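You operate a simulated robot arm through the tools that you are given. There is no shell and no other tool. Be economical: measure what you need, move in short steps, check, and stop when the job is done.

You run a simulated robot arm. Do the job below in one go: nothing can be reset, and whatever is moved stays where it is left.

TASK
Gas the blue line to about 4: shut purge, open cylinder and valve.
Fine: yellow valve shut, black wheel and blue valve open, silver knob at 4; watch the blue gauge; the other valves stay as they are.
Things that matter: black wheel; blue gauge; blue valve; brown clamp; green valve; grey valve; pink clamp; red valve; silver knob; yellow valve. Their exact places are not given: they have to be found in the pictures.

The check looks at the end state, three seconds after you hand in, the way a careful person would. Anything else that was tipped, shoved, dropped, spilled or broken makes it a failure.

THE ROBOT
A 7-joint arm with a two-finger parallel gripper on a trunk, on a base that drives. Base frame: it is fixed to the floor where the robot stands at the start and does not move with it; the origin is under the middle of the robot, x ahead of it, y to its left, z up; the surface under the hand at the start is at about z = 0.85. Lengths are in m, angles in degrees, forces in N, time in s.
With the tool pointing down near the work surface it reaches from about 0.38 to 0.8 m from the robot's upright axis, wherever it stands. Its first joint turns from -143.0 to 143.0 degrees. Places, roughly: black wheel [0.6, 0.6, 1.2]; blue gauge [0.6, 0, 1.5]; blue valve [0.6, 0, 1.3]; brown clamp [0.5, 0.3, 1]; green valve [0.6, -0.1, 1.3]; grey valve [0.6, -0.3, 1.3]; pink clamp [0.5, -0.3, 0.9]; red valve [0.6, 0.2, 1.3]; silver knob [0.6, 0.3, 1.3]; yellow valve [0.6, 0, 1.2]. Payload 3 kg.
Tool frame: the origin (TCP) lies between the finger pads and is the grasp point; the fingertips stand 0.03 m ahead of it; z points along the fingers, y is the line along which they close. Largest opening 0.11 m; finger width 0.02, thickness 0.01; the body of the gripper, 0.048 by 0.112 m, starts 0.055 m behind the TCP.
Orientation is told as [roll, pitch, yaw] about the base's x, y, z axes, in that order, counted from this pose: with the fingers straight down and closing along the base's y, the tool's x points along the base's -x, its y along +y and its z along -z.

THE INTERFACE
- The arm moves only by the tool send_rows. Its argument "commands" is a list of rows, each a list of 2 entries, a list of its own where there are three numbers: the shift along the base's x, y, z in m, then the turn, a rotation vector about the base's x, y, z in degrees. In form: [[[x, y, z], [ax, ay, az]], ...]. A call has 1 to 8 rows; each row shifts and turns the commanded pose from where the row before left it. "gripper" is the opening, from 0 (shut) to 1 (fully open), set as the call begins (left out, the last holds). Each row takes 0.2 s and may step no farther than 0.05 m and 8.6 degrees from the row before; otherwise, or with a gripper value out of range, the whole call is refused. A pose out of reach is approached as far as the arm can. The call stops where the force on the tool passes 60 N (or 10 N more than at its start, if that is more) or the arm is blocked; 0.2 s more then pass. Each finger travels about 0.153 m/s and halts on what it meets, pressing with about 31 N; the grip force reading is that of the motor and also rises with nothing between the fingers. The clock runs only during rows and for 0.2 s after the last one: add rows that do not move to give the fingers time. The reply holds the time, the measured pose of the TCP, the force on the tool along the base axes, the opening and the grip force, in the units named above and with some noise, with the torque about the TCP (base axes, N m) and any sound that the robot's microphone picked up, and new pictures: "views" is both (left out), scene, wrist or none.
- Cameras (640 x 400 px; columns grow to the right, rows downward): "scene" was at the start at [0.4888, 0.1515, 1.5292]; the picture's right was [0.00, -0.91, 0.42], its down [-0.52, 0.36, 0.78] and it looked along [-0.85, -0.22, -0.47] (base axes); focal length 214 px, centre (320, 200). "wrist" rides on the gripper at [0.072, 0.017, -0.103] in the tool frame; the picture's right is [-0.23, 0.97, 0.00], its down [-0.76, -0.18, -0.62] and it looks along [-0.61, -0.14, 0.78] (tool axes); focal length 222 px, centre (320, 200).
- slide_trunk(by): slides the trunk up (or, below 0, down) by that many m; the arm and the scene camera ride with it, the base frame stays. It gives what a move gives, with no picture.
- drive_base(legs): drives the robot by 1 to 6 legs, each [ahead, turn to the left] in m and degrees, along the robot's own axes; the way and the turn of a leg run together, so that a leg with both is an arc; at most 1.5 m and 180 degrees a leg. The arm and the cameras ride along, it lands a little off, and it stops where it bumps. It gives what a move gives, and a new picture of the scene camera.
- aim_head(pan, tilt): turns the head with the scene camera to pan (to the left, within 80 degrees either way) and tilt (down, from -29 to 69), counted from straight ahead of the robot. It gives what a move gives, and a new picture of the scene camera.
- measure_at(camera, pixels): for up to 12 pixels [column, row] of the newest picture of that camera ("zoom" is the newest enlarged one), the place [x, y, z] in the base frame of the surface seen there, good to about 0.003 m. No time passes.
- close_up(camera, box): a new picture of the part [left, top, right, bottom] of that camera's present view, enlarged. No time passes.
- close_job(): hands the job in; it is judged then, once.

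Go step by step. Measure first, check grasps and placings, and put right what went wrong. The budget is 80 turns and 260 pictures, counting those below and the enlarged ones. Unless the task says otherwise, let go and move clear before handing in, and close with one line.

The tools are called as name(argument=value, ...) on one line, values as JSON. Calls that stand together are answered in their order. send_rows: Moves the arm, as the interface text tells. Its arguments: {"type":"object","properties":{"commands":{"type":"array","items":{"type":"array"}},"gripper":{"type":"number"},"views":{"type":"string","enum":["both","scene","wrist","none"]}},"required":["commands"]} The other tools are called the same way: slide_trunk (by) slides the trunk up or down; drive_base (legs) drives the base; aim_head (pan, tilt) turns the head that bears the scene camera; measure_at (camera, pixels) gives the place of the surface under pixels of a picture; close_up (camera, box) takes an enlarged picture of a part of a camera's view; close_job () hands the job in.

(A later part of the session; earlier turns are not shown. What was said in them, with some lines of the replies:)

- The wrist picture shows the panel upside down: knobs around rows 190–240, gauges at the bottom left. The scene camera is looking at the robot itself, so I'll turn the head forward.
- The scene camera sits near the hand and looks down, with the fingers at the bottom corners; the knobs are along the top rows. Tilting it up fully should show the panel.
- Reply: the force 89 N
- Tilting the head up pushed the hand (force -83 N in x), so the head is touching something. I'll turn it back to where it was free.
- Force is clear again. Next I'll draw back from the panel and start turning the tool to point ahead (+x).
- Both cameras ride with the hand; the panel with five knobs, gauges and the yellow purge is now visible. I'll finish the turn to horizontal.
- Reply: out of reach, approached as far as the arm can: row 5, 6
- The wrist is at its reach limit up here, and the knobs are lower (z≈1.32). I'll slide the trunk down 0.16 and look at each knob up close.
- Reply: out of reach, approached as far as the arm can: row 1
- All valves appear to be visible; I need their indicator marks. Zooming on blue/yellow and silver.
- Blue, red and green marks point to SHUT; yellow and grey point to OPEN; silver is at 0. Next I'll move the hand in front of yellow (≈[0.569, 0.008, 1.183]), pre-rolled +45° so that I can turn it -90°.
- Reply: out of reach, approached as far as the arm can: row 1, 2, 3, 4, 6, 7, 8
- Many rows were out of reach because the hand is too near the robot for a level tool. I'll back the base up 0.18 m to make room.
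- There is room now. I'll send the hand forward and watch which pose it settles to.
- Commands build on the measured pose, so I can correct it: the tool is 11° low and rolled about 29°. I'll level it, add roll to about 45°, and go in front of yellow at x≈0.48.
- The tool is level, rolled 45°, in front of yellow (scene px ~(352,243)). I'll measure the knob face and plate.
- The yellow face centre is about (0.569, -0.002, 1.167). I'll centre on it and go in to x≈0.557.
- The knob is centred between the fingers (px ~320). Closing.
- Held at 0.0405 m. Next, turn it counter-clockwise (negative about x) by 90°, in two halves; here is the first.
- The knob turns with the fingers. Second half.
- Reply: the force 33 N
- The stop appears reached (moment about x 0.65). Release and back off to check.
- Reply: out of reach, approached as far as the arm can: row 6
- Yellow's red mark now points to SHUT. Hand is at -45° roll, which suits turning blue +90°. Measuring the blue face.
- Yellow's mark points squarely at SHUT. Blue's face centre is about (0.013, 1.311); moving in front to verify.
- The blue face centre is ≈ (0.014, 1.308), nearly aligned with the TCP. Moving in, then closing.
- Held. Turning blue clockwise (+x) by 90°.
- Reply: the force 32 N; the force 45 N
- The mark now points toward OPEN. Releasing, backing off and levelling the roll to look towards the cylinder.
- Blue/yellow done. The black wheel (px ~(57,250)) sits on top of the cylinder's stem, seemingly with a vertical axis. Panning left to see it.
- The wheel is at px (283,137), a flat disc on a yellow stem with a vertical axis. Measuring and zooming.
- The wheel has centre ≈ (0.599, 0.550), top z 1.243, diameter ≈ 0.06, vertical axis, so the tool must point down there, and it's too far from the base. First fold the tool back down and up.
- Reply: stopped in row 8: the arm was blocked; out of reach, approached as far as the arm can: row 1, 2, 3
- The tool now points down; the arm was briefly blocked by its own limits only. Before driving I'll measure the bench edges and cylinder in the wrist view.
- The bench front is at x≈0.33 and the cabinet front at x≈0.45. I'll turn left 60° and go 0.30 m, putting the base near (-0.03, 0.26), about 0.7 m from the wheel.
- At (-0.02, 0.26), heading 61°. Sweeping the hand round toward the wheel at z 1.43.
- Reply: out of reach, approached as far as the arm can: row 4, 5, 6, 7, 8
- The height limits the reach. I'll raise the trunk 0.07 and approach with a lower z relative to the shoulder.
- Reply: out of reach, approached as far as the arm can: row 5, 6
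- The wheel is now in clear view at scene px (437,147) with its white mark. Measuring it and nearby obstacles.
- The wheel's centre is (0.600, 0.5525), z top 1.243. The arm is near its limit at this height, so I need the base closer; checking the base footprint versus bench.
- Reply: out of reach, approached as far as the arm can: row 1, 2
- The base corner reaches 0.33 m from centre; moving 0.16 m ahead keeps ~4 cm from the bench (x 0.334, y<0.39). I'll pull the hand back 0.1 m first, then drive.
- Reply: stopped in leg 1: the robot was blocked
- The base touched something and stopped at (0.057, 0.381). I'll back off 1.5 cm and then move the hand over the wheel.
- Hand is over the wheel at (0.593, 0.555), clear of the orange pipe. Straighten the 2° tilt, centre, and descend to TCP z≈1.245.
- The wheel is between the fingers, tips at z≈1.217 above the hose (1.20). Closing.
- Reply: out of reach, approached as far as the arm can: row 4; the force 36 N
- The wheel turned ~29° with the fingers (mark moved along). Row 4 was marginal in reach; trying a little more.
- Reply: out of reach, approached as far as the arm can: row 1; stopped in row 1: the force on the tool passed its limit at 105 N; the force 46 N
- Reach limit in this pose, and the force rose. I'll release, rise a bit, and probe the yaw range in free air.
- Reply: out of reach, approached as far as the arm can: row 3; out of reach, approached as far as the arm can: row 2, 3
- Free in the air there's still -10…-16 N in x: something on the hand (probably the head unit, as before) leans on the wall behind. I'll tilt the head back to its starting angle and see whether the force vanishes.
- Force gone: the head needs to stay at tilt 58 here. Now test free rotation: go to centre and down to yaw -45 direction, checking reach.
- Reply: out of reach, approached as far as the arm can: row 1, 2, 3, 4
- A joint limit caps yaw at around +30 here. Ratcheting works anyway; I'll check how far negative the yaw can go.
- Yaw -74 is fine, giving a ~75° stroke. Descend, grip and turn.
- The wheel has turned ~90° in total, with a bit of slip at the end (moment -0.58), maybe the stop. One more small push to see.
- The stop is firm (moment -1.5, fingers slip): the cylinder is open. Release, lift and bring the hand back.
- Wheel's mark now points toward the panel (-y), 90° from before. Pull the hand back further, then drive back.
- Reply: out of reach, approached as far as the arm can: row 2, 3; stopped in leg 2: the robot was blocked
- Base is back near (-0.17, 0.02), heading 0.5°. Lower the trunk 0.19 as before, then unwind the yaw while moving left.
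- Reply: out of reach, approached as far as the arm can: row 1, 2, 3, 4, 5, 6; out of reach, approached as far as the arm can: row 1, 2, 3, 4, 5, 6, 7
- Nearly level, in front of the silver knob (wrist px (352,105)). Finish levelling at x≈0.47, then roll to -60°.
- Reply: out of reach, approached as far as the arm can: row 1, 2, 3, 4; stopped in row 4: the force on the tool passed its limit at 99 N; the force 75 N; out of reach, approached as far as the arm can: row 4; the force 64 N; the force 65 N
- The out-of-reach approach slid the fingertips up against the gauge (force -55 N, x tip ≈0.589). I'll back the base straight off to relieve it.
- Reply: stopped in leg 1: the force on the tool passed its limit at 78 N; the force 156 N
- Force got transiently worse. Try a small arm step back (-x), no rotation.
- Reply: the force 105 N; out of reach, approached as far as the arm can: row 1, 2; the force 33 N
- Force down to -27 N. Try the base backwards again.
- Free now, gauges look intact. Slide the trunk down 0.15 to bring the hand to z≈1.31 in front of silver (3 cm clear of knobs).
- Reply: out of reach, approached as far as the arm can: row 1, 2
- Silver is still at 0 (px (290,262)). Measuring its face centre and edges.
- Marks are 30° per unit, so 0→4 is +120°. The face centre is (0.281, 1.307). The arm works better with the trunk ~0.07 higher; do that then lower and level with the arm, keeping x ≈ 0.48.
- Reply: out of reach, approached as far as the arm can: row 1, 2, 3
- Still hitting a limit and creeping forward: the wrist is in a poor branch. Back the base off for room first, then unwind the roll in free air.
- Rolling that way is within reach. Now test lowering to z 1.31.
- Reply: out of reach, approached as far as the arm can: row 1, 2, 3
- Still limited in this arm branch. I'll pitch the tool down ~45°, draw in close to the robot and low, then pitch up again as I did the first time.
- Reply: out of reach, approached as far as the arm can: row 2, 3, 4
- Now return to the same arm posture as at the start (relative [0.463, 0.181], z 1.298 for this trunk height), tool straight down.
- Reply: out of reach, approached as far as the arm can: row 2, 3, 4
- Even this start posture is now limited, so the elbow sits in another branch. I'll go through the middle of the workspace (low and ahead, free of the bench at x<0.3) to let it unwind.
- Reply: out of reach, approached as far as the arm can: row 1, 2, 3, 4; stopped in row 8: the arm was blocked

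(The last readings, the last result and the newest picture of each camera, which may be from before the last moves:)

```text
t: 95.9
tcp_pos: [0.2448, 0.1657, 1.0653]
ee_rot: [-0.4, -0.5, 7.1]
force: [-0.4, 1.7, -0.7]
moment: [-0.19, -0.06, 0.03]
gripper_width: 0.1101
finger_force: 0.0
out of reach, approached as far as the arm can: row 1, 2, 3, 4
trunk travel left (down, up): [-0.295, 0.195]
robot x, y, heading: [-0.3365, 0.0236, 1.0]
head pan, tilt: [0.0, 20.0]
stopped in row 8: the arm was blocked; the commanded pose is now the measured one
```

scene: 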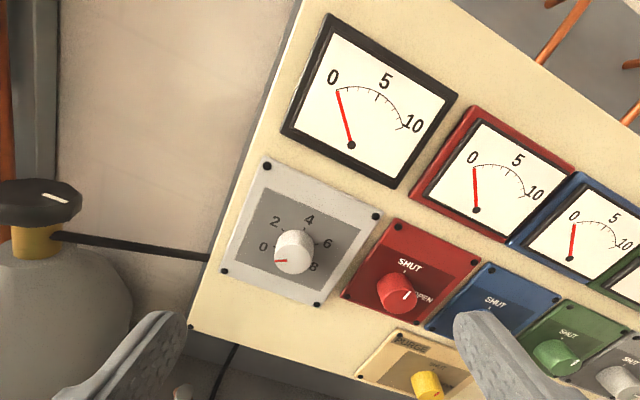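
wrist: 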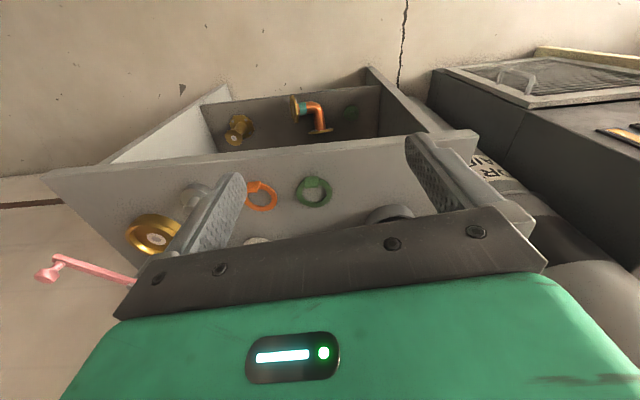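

It resists -y motion, a clue to the binding joint. Try the -y move alone with the natural yaw.

send_rows(commands=[[[0, -0.03, 0], [0, 0, -3]], [[0, -0.03, 0], [0, 0, -3]], [[0, -0.03, 0], [0, 0, -3]], [[0, -0.03, 0], [0, 0, -3]], [[0, -0.03, 0], [0, 0, -3]], [[0, -0.03, 0], [0, 0, -3]]], views="none")

```text
t: 97.3
tcp_pos: [0.2449, -0.0159, 1.0671]
ee_rot: [-0.2, -0.6, -11.1]
force: [-1.2, -1.1, 0.4]
moment: [-0.03, 0.0, 0.01]
gripper_width: 0.1099
finger_force: 0.2
trunk travel left (down, up): [-0.295, 0.195]
robot x, y, heading: [-0.3403, 0.0199, 1.1]
head pan, tilt: [0.0, 20.0]
```

That worked without limits. Now pitch the tool up from here while rising.

send_rows(commands=[[[0, 0, 0.02], [0, -8, 0]], [[0, 0, 0.02], [0, -8, 0]], [[0, 0, 0.02], [0, -8, 0]], [[0, 0, 0.02], [0, -8, 0]], [[0, 0, 0.02], [0, -8, 0]], [[0, 0, 0.02], [0, -8, 0]]], views="none")

send_rows(commands=[[[0.01, 0, 0.02], [0, -8, 0]], [[0.01, 0, 0.02], [0, -8, 0]], [[0.01, 0, 0.02], [0, -8, 0]], [[0.01, 0, 0.02], [0, -8, 0]], [[0.01, 0, 0.02], [0, -8, 0]]], views="none")

```text
t: 98.7
tcp_pos: [0.2462, -0.0166, 1.1836]
ee_rot: [12.0, -47.4, -16.5]
force: [-0.3, -1.0, 1.0]
moment: [-0.04, 0.03, 0.05]
gripper_width: 0.1101
finger_force: 0.0
trunk travel left (down, up): [-0.295, 0.195]
robot x, y, heading: [-0.3407, 0.022, 1.0]
head pan, tilt: [0.0, 20.0]
```

```text
t: 99.9
tcp_pos: [0.297, -0.0168, 1.2857]
ee_rot: [82.6, -78.6, -83.1]
force: [-0.1, -0.1, -1.0]
moment: [0.04, 0.03, 0.01]
gripper_width: 0.1101
finger_force: 0.0
trunk travel left (down, up): [-0.295, 0.195]
robot x, y, heading: [-0.3417, 0.0208, 0.9]
head pan, tilt: [0.0, 20.0]
```

Level and unrestricted. Now move left to y≈0.28 while rolling negative.

send_rows(commands=[[[0.01, 0.037, 0.003], [-8, 0, 0]], [[0.01, 0.037, 0.003], [-8, 0, 0]], [[0.01, 0.037, 0.003], [-8, 0, 0]], [[0.01, 0.037, 0.003], [-8, 0, 0]], [[0.01, 0.037, 0.003], [-8, 0, 0]], [[0.01, 0.037, 0.003], [-8, 0, 0]], [[0.01, 0.037, 0.003], [-8, 0, 0]], [[0.01, 0.037, 0], [-8, 0, 0]]], views="none")

```text
t: 101.7
tcp_pos: [0.3697, 0.2833, 1.3078]
ee_rot: [-89.6, -37.4, 88.5]
force: [-0.9, 2.0, 0.2]
moment: [-0.05, 0.04, -0.12]
gripper_width: 0.1102
finger_force: 0.0
trunk travel left (down, up): [-0.295, 0.195]
robot x, y, heading: [-0.3409, 0.0203, 1.0]
head pan, tilt: [0.0, 20.0]
```

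All reachable now, rolled about -53°. Drive ahead 0.13 (hand tips to ~0.53, knob faces at 0.567).

drive_base(legs=[[0.13, 0]])

measure_at(camera="scene", pixels=[[320, 230], [320, 210], [320, 250], [300, 230], [340, 230]])

```text
t: 103.0
tcp_pos: [0.5026, 0.2826, 1.3068]
ee_rot: [-89.5, -37.1, 88.3]
force: [-0.7, -0.4, 0.8]
moment: [-0.01, 0.01, 0.0]
gripper_width: 0.1098
finger_force: 0.0
trunk travel left (down, up): [-0.295, 0.195]
robot x, y, heading: [-0.2096, 0.0238, 1.2]
head pan, tilt: [0.0, 20.0]
```

scene: 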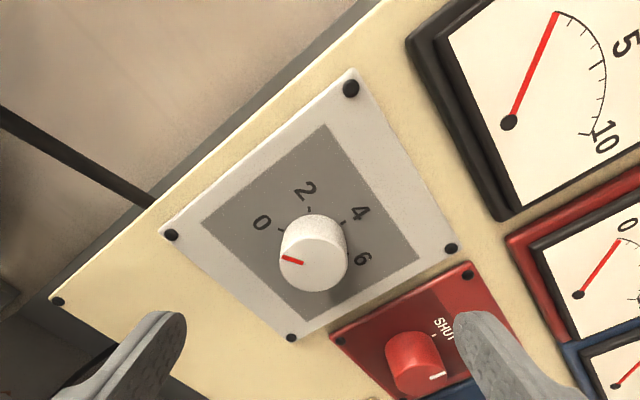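

```text
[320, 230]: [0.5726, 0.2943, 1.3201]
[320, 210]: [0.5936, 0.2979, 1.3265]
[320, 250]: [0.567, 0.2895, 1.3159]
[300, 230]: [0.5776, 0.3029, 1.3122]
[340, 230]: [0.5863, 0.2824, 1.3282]
```

Aligned with silver (centre 0.281, 1.307). Move in, then grip.

send_rows(commands=[[[0.02, -0.001, 0], [0, 0, 0]], [[0.02, 0, 0], [0, 0, 0]], [[0.014, 0, 0], [0, 0, 0]], [[0, 0, 0], [0, 0, 0]]], views="scene")

```text
t: 104.0
tcp_pos: [0.5564, 0.2812, 1.308]
ee_rot: [-89.5, -37.1, 88.4]
force: [0.2, 0.3, 0.3]
moment: [-0.05, -0.03, -0.02]
gripper_width: 0.1097
finger_force: 0.1
trunk travel left (down, up): [-0.295, 0.195]
robot x, y, heading: [-0.2034, 0.0211, 0.9]
head pan, tilt: [0.0, 20.0]
```

scene: 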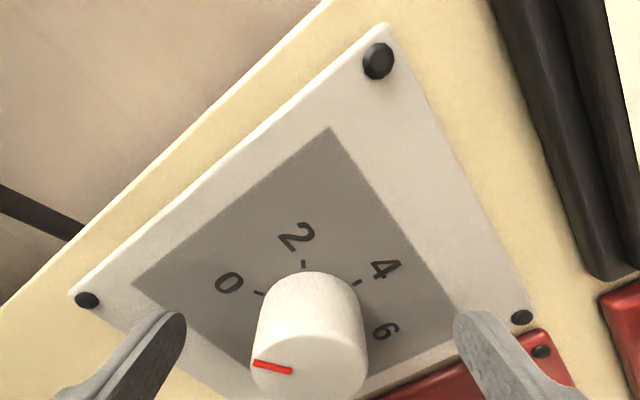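

send_rows(commands=[[[0, 0, 0], [0, 0, 0]], [[0, 0, 0], [0, 0, 0]], [[0, 0, 0], [0, 0, 0]]], gripper=0, views="none")

send_rows(commands=[[[0, 0, 0], [8, 0, 0]], [[0, 0, 0], [8, 0, 0]], [[0, 0, 0], [8, 0, 0]], [[0, 0, 0], [8, 0, 0]], [[0, 0, 0], [8, 0, 0]], [[0, 0, 0], [8, 0, 0]], [[0, 0, 0], [8, 0, 0]]], views="scene")

```text
t: 104.8
tcp_pos: [0.5578, 0.2843, 1.3043]
ee_rot: [-89.3, -36.9, 88.4]
force: [-10.0, 9.4, -19.4]
moment: [0.02, 0.32, 1.3]
gripper_width: 0.0401
finger_force: 44.8
trunk travel left (down, up): [-0.295, 0.195]
robot x, y, heading: [-0.2094, 0.0211, 1.1]
head pan, tilt: [0.0, 20.0]
```

```text
t: 106.4
tcp_pos: [0.557, 0.2837, 1.3052]
ee_rot: [64.6, -86.6, -64.9]
force: [-14.3, 13.8, -31.6]
moment: [0.03, 0.89, 0.45]
gripper_width: 0.0399
finger_force: 44.9
trunk travel left (down, up): [-0.295, 0.195]
robot x, y, heading: [-0.2128, 0.0233, 1.0]
head pan, tilt: [0.0, 20.0]
```

scene: 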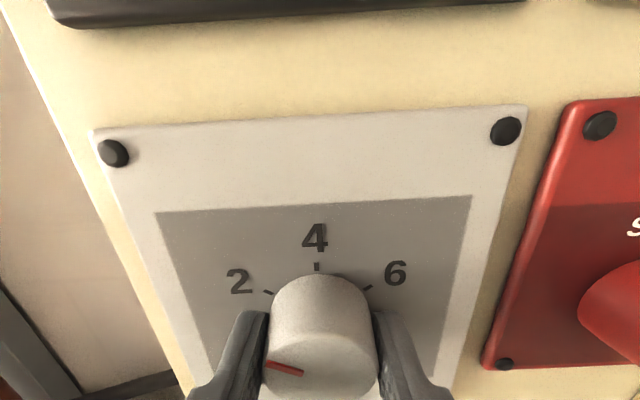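

It turns with the grip (56° so far). Continue 64° more to 120°.

send_rows(commands=[[[0, 0, 0], [8, 0, 0]], [[0, 0, 0], [8, 0, 0]], [[0, 0, 0], [8, 0, 0]], [[0, 0, 0], [8, 0, 0]], [[0, 0, 0], [8, 0, 0]], [[0, 0, 0], [8, 0, 0]], [[0, 0, 0], [8, 0, 0]], [[0, 0, 0], [7, 0, 0]]], views="both")

```text
t: 108.2
tcp_pos: [0.5572, 0.2823, 1.306]
ee_rot: [88.6, -23.8, -88.5]
force: [-8.9, 6.2, -26.1]
moment: [-0.08, 0.56, -0.62]
gripper_width: 0.0401
finger_force: 45.4
trunk travel left (down, up): [-0.295, 0.195]
robot x, y, heading: [-0.2104, 0.0209, 0.9]
head pan, tilt: [0.0, 20.0]
```

scene: 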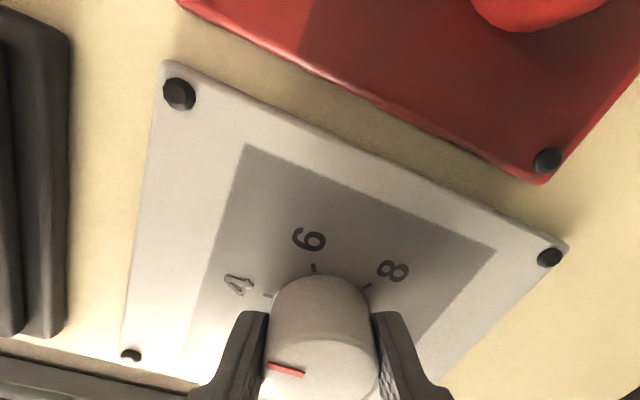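
wrist: 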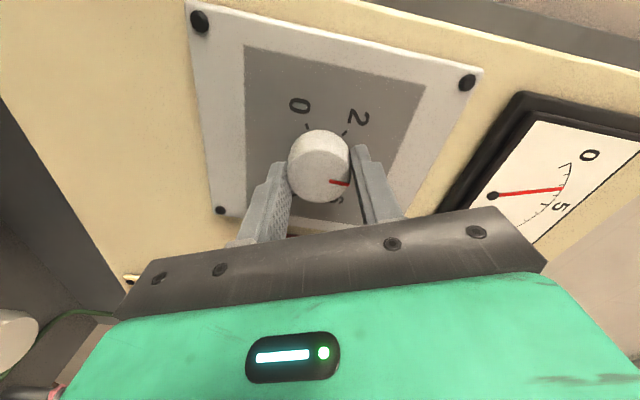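

The black gauge now reads about 4. Release, back off and check the knob and the blue gauge.

send_rows(commands=[[[0, 0, 0], [0, 0, 0]], [[0, 0, 0], [0, 0, 0]], [[0, 0, 0], [0, 0, 0]], [[-0.03, 0, 0], [0, 0, 0]], [[-0.03, 0, 0], [0, 0, 0]], [[-0.02, 0, 0], [-8, 0, 0]], [[0, -0.02, 0], [-8, 0, 0]], [[0, -0.02, 0], [-8, 0, 0]]], gripper=1, views="none")

drive_base(legs=[[-0.12, 0]])

send_rows(commands=[[[0, -0.02, 0], [-8, 0, 0]], [[0, -0.02, 0.01], [-8, 0, 0]], [[0, -0.02, 0.01], [-8, 0, 0]], [[0, -0.02, 0.01], [-8, 0, 0]], [[0, -0.02, 0.01], [-8, 0, 0]]], views="both")

```text
t: 110.0
tcp_pos: [0.4765, 0.2415, 1.3098]
ee_rot: [88.0, -48.0, -88.1]
force: [-0.7, 0.2, -0.2]
moment: [0.0, -0.02, 0.0]
gripper_width: 0.11
finger_force: 0.1
trunk travel left (down, up): [-0.295, 0.195]
robot x, y, heading: [-0.2094, 0.0258, 1.1]
head pan, tilt: [0.0, 20.0]
```

```text
t: 111.2
tcp_pos: [0.3566, 0.2374, 1.3096]
ee_rot: [87.9, -47.9, -88.0]
force: [-0.7, 0.1, 0.2]
moment: [0.0, -0.03, -0.02]
gripper_width: 0.1102
finger_force: 0.1
trunk travel left (down, up): [-0.295, 0.195]
robot x, y, heading: [-0.3281, 0.0209, 1.0]
head pan, tilt: [0.0, 20.0]
```

scene: 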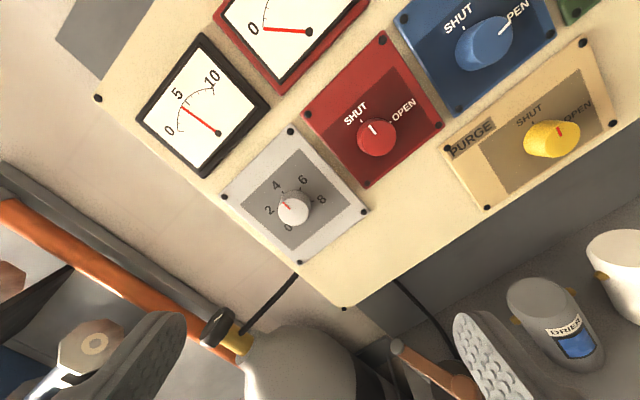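

```text
t: 112.4
tcp_pos: [0.3573, 0.1377, 1.349]
ee_rot: [56.1, -87.6, -56.8]
force: [0.7, 0.0, -0.6]
moment: [0.01, -0.03, -0.03]
gripper_width: 0.1098
finger_force: 0.1
trunk travel left (down, up): [-0.295, 0.195]
robot x, y, heading: [-0.328, 0.0194, 0.6]
head pan, tilt: [0.0, 20.0]
```

scene: 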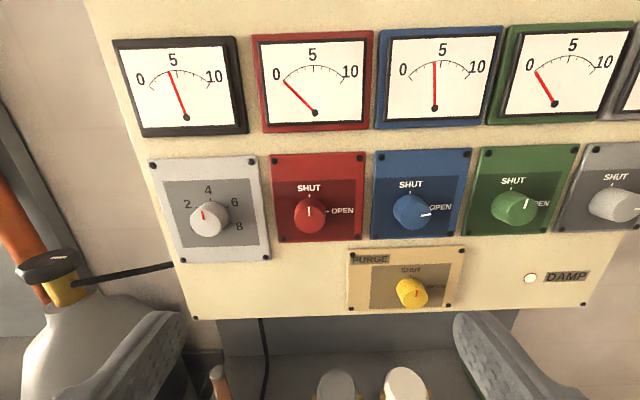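
wrist: 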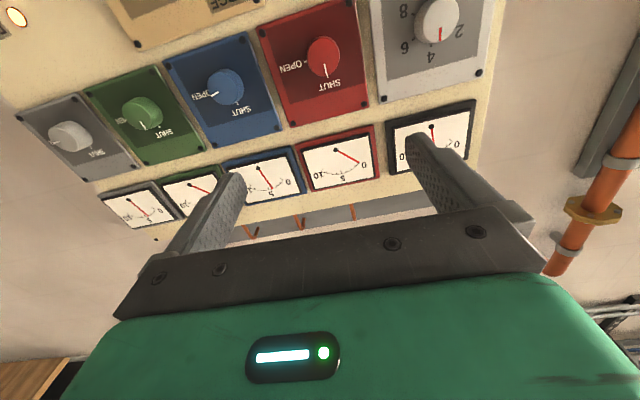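

Blue gauge looks around 4. Zooming for the gauges and knob marks.

close_up(camera="scene", box=[100, 20, 260, 120])

close_up(camera="scene", box=[360, 20, 520, 120])

close_up(camera="scene", box=[140, 150, 300, 250])

close_up(camera="scene", box=[340, 140, 640, 320])

close_up(camera="wrist", box=[90, 130, 310, 235])

```text
4.00 times, centred on (180, 70) of scene
```

zoom: 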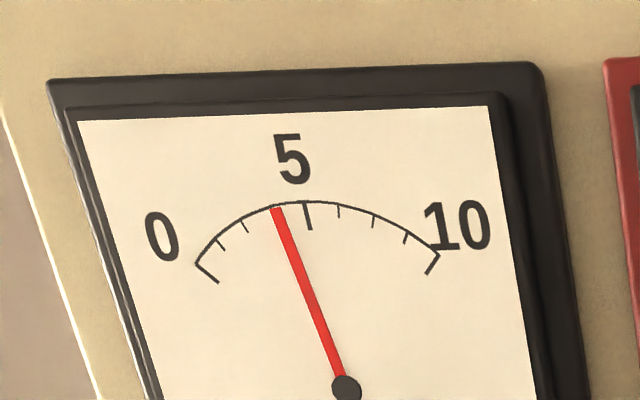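

```text
4.00 times, centred on (440, 70) of scene
```

zoom: 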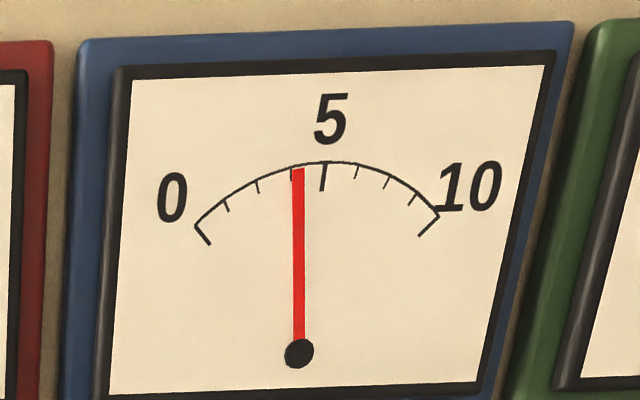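

```text
4.00 times, centred on (220, 200) of scene
```

zoom: 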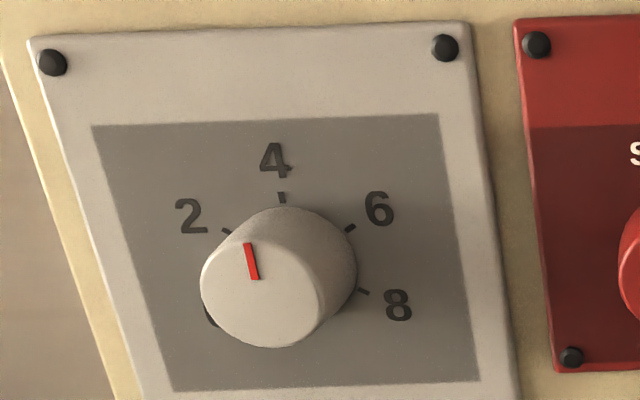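

```text
2.13 times, centred on (490, 230) of scene
```

zoom: 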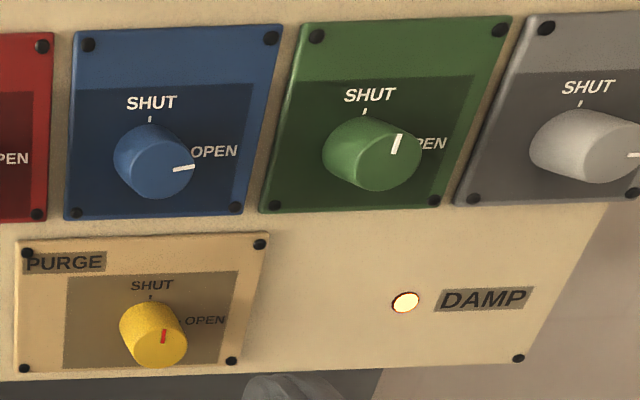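

```text
2.91 times, centred on (200, 182) of wrist
```

zoom: 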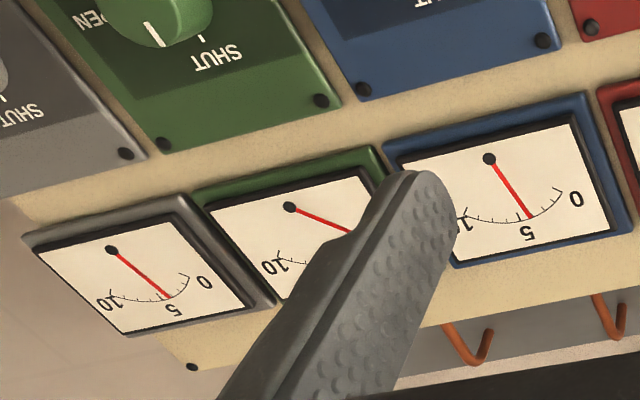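

Blue gauge ≈ 4, black gauge ≈ 4. Silver is at 4, blue at OPEN, yellow at SHUT, wheel at its open stop; red and green still SHUT, grey still OPEN, hand clear. Handing in.

close_job()

```text
The job is handed in.
```

The blue line is gassed and its gauge reads about 4: the yellow purge is shut, the black wheel and blue valve are open, and the silver knob is at 4. Red, green and grey are as they were. On the way, the fingertips pressed hard on the black gauge (readings up to about 150 N), and the base stopped against something once by the cylinder and once while turning back. I saw no damage to the gauge. The DAMP lamp was lit from the start and still is.
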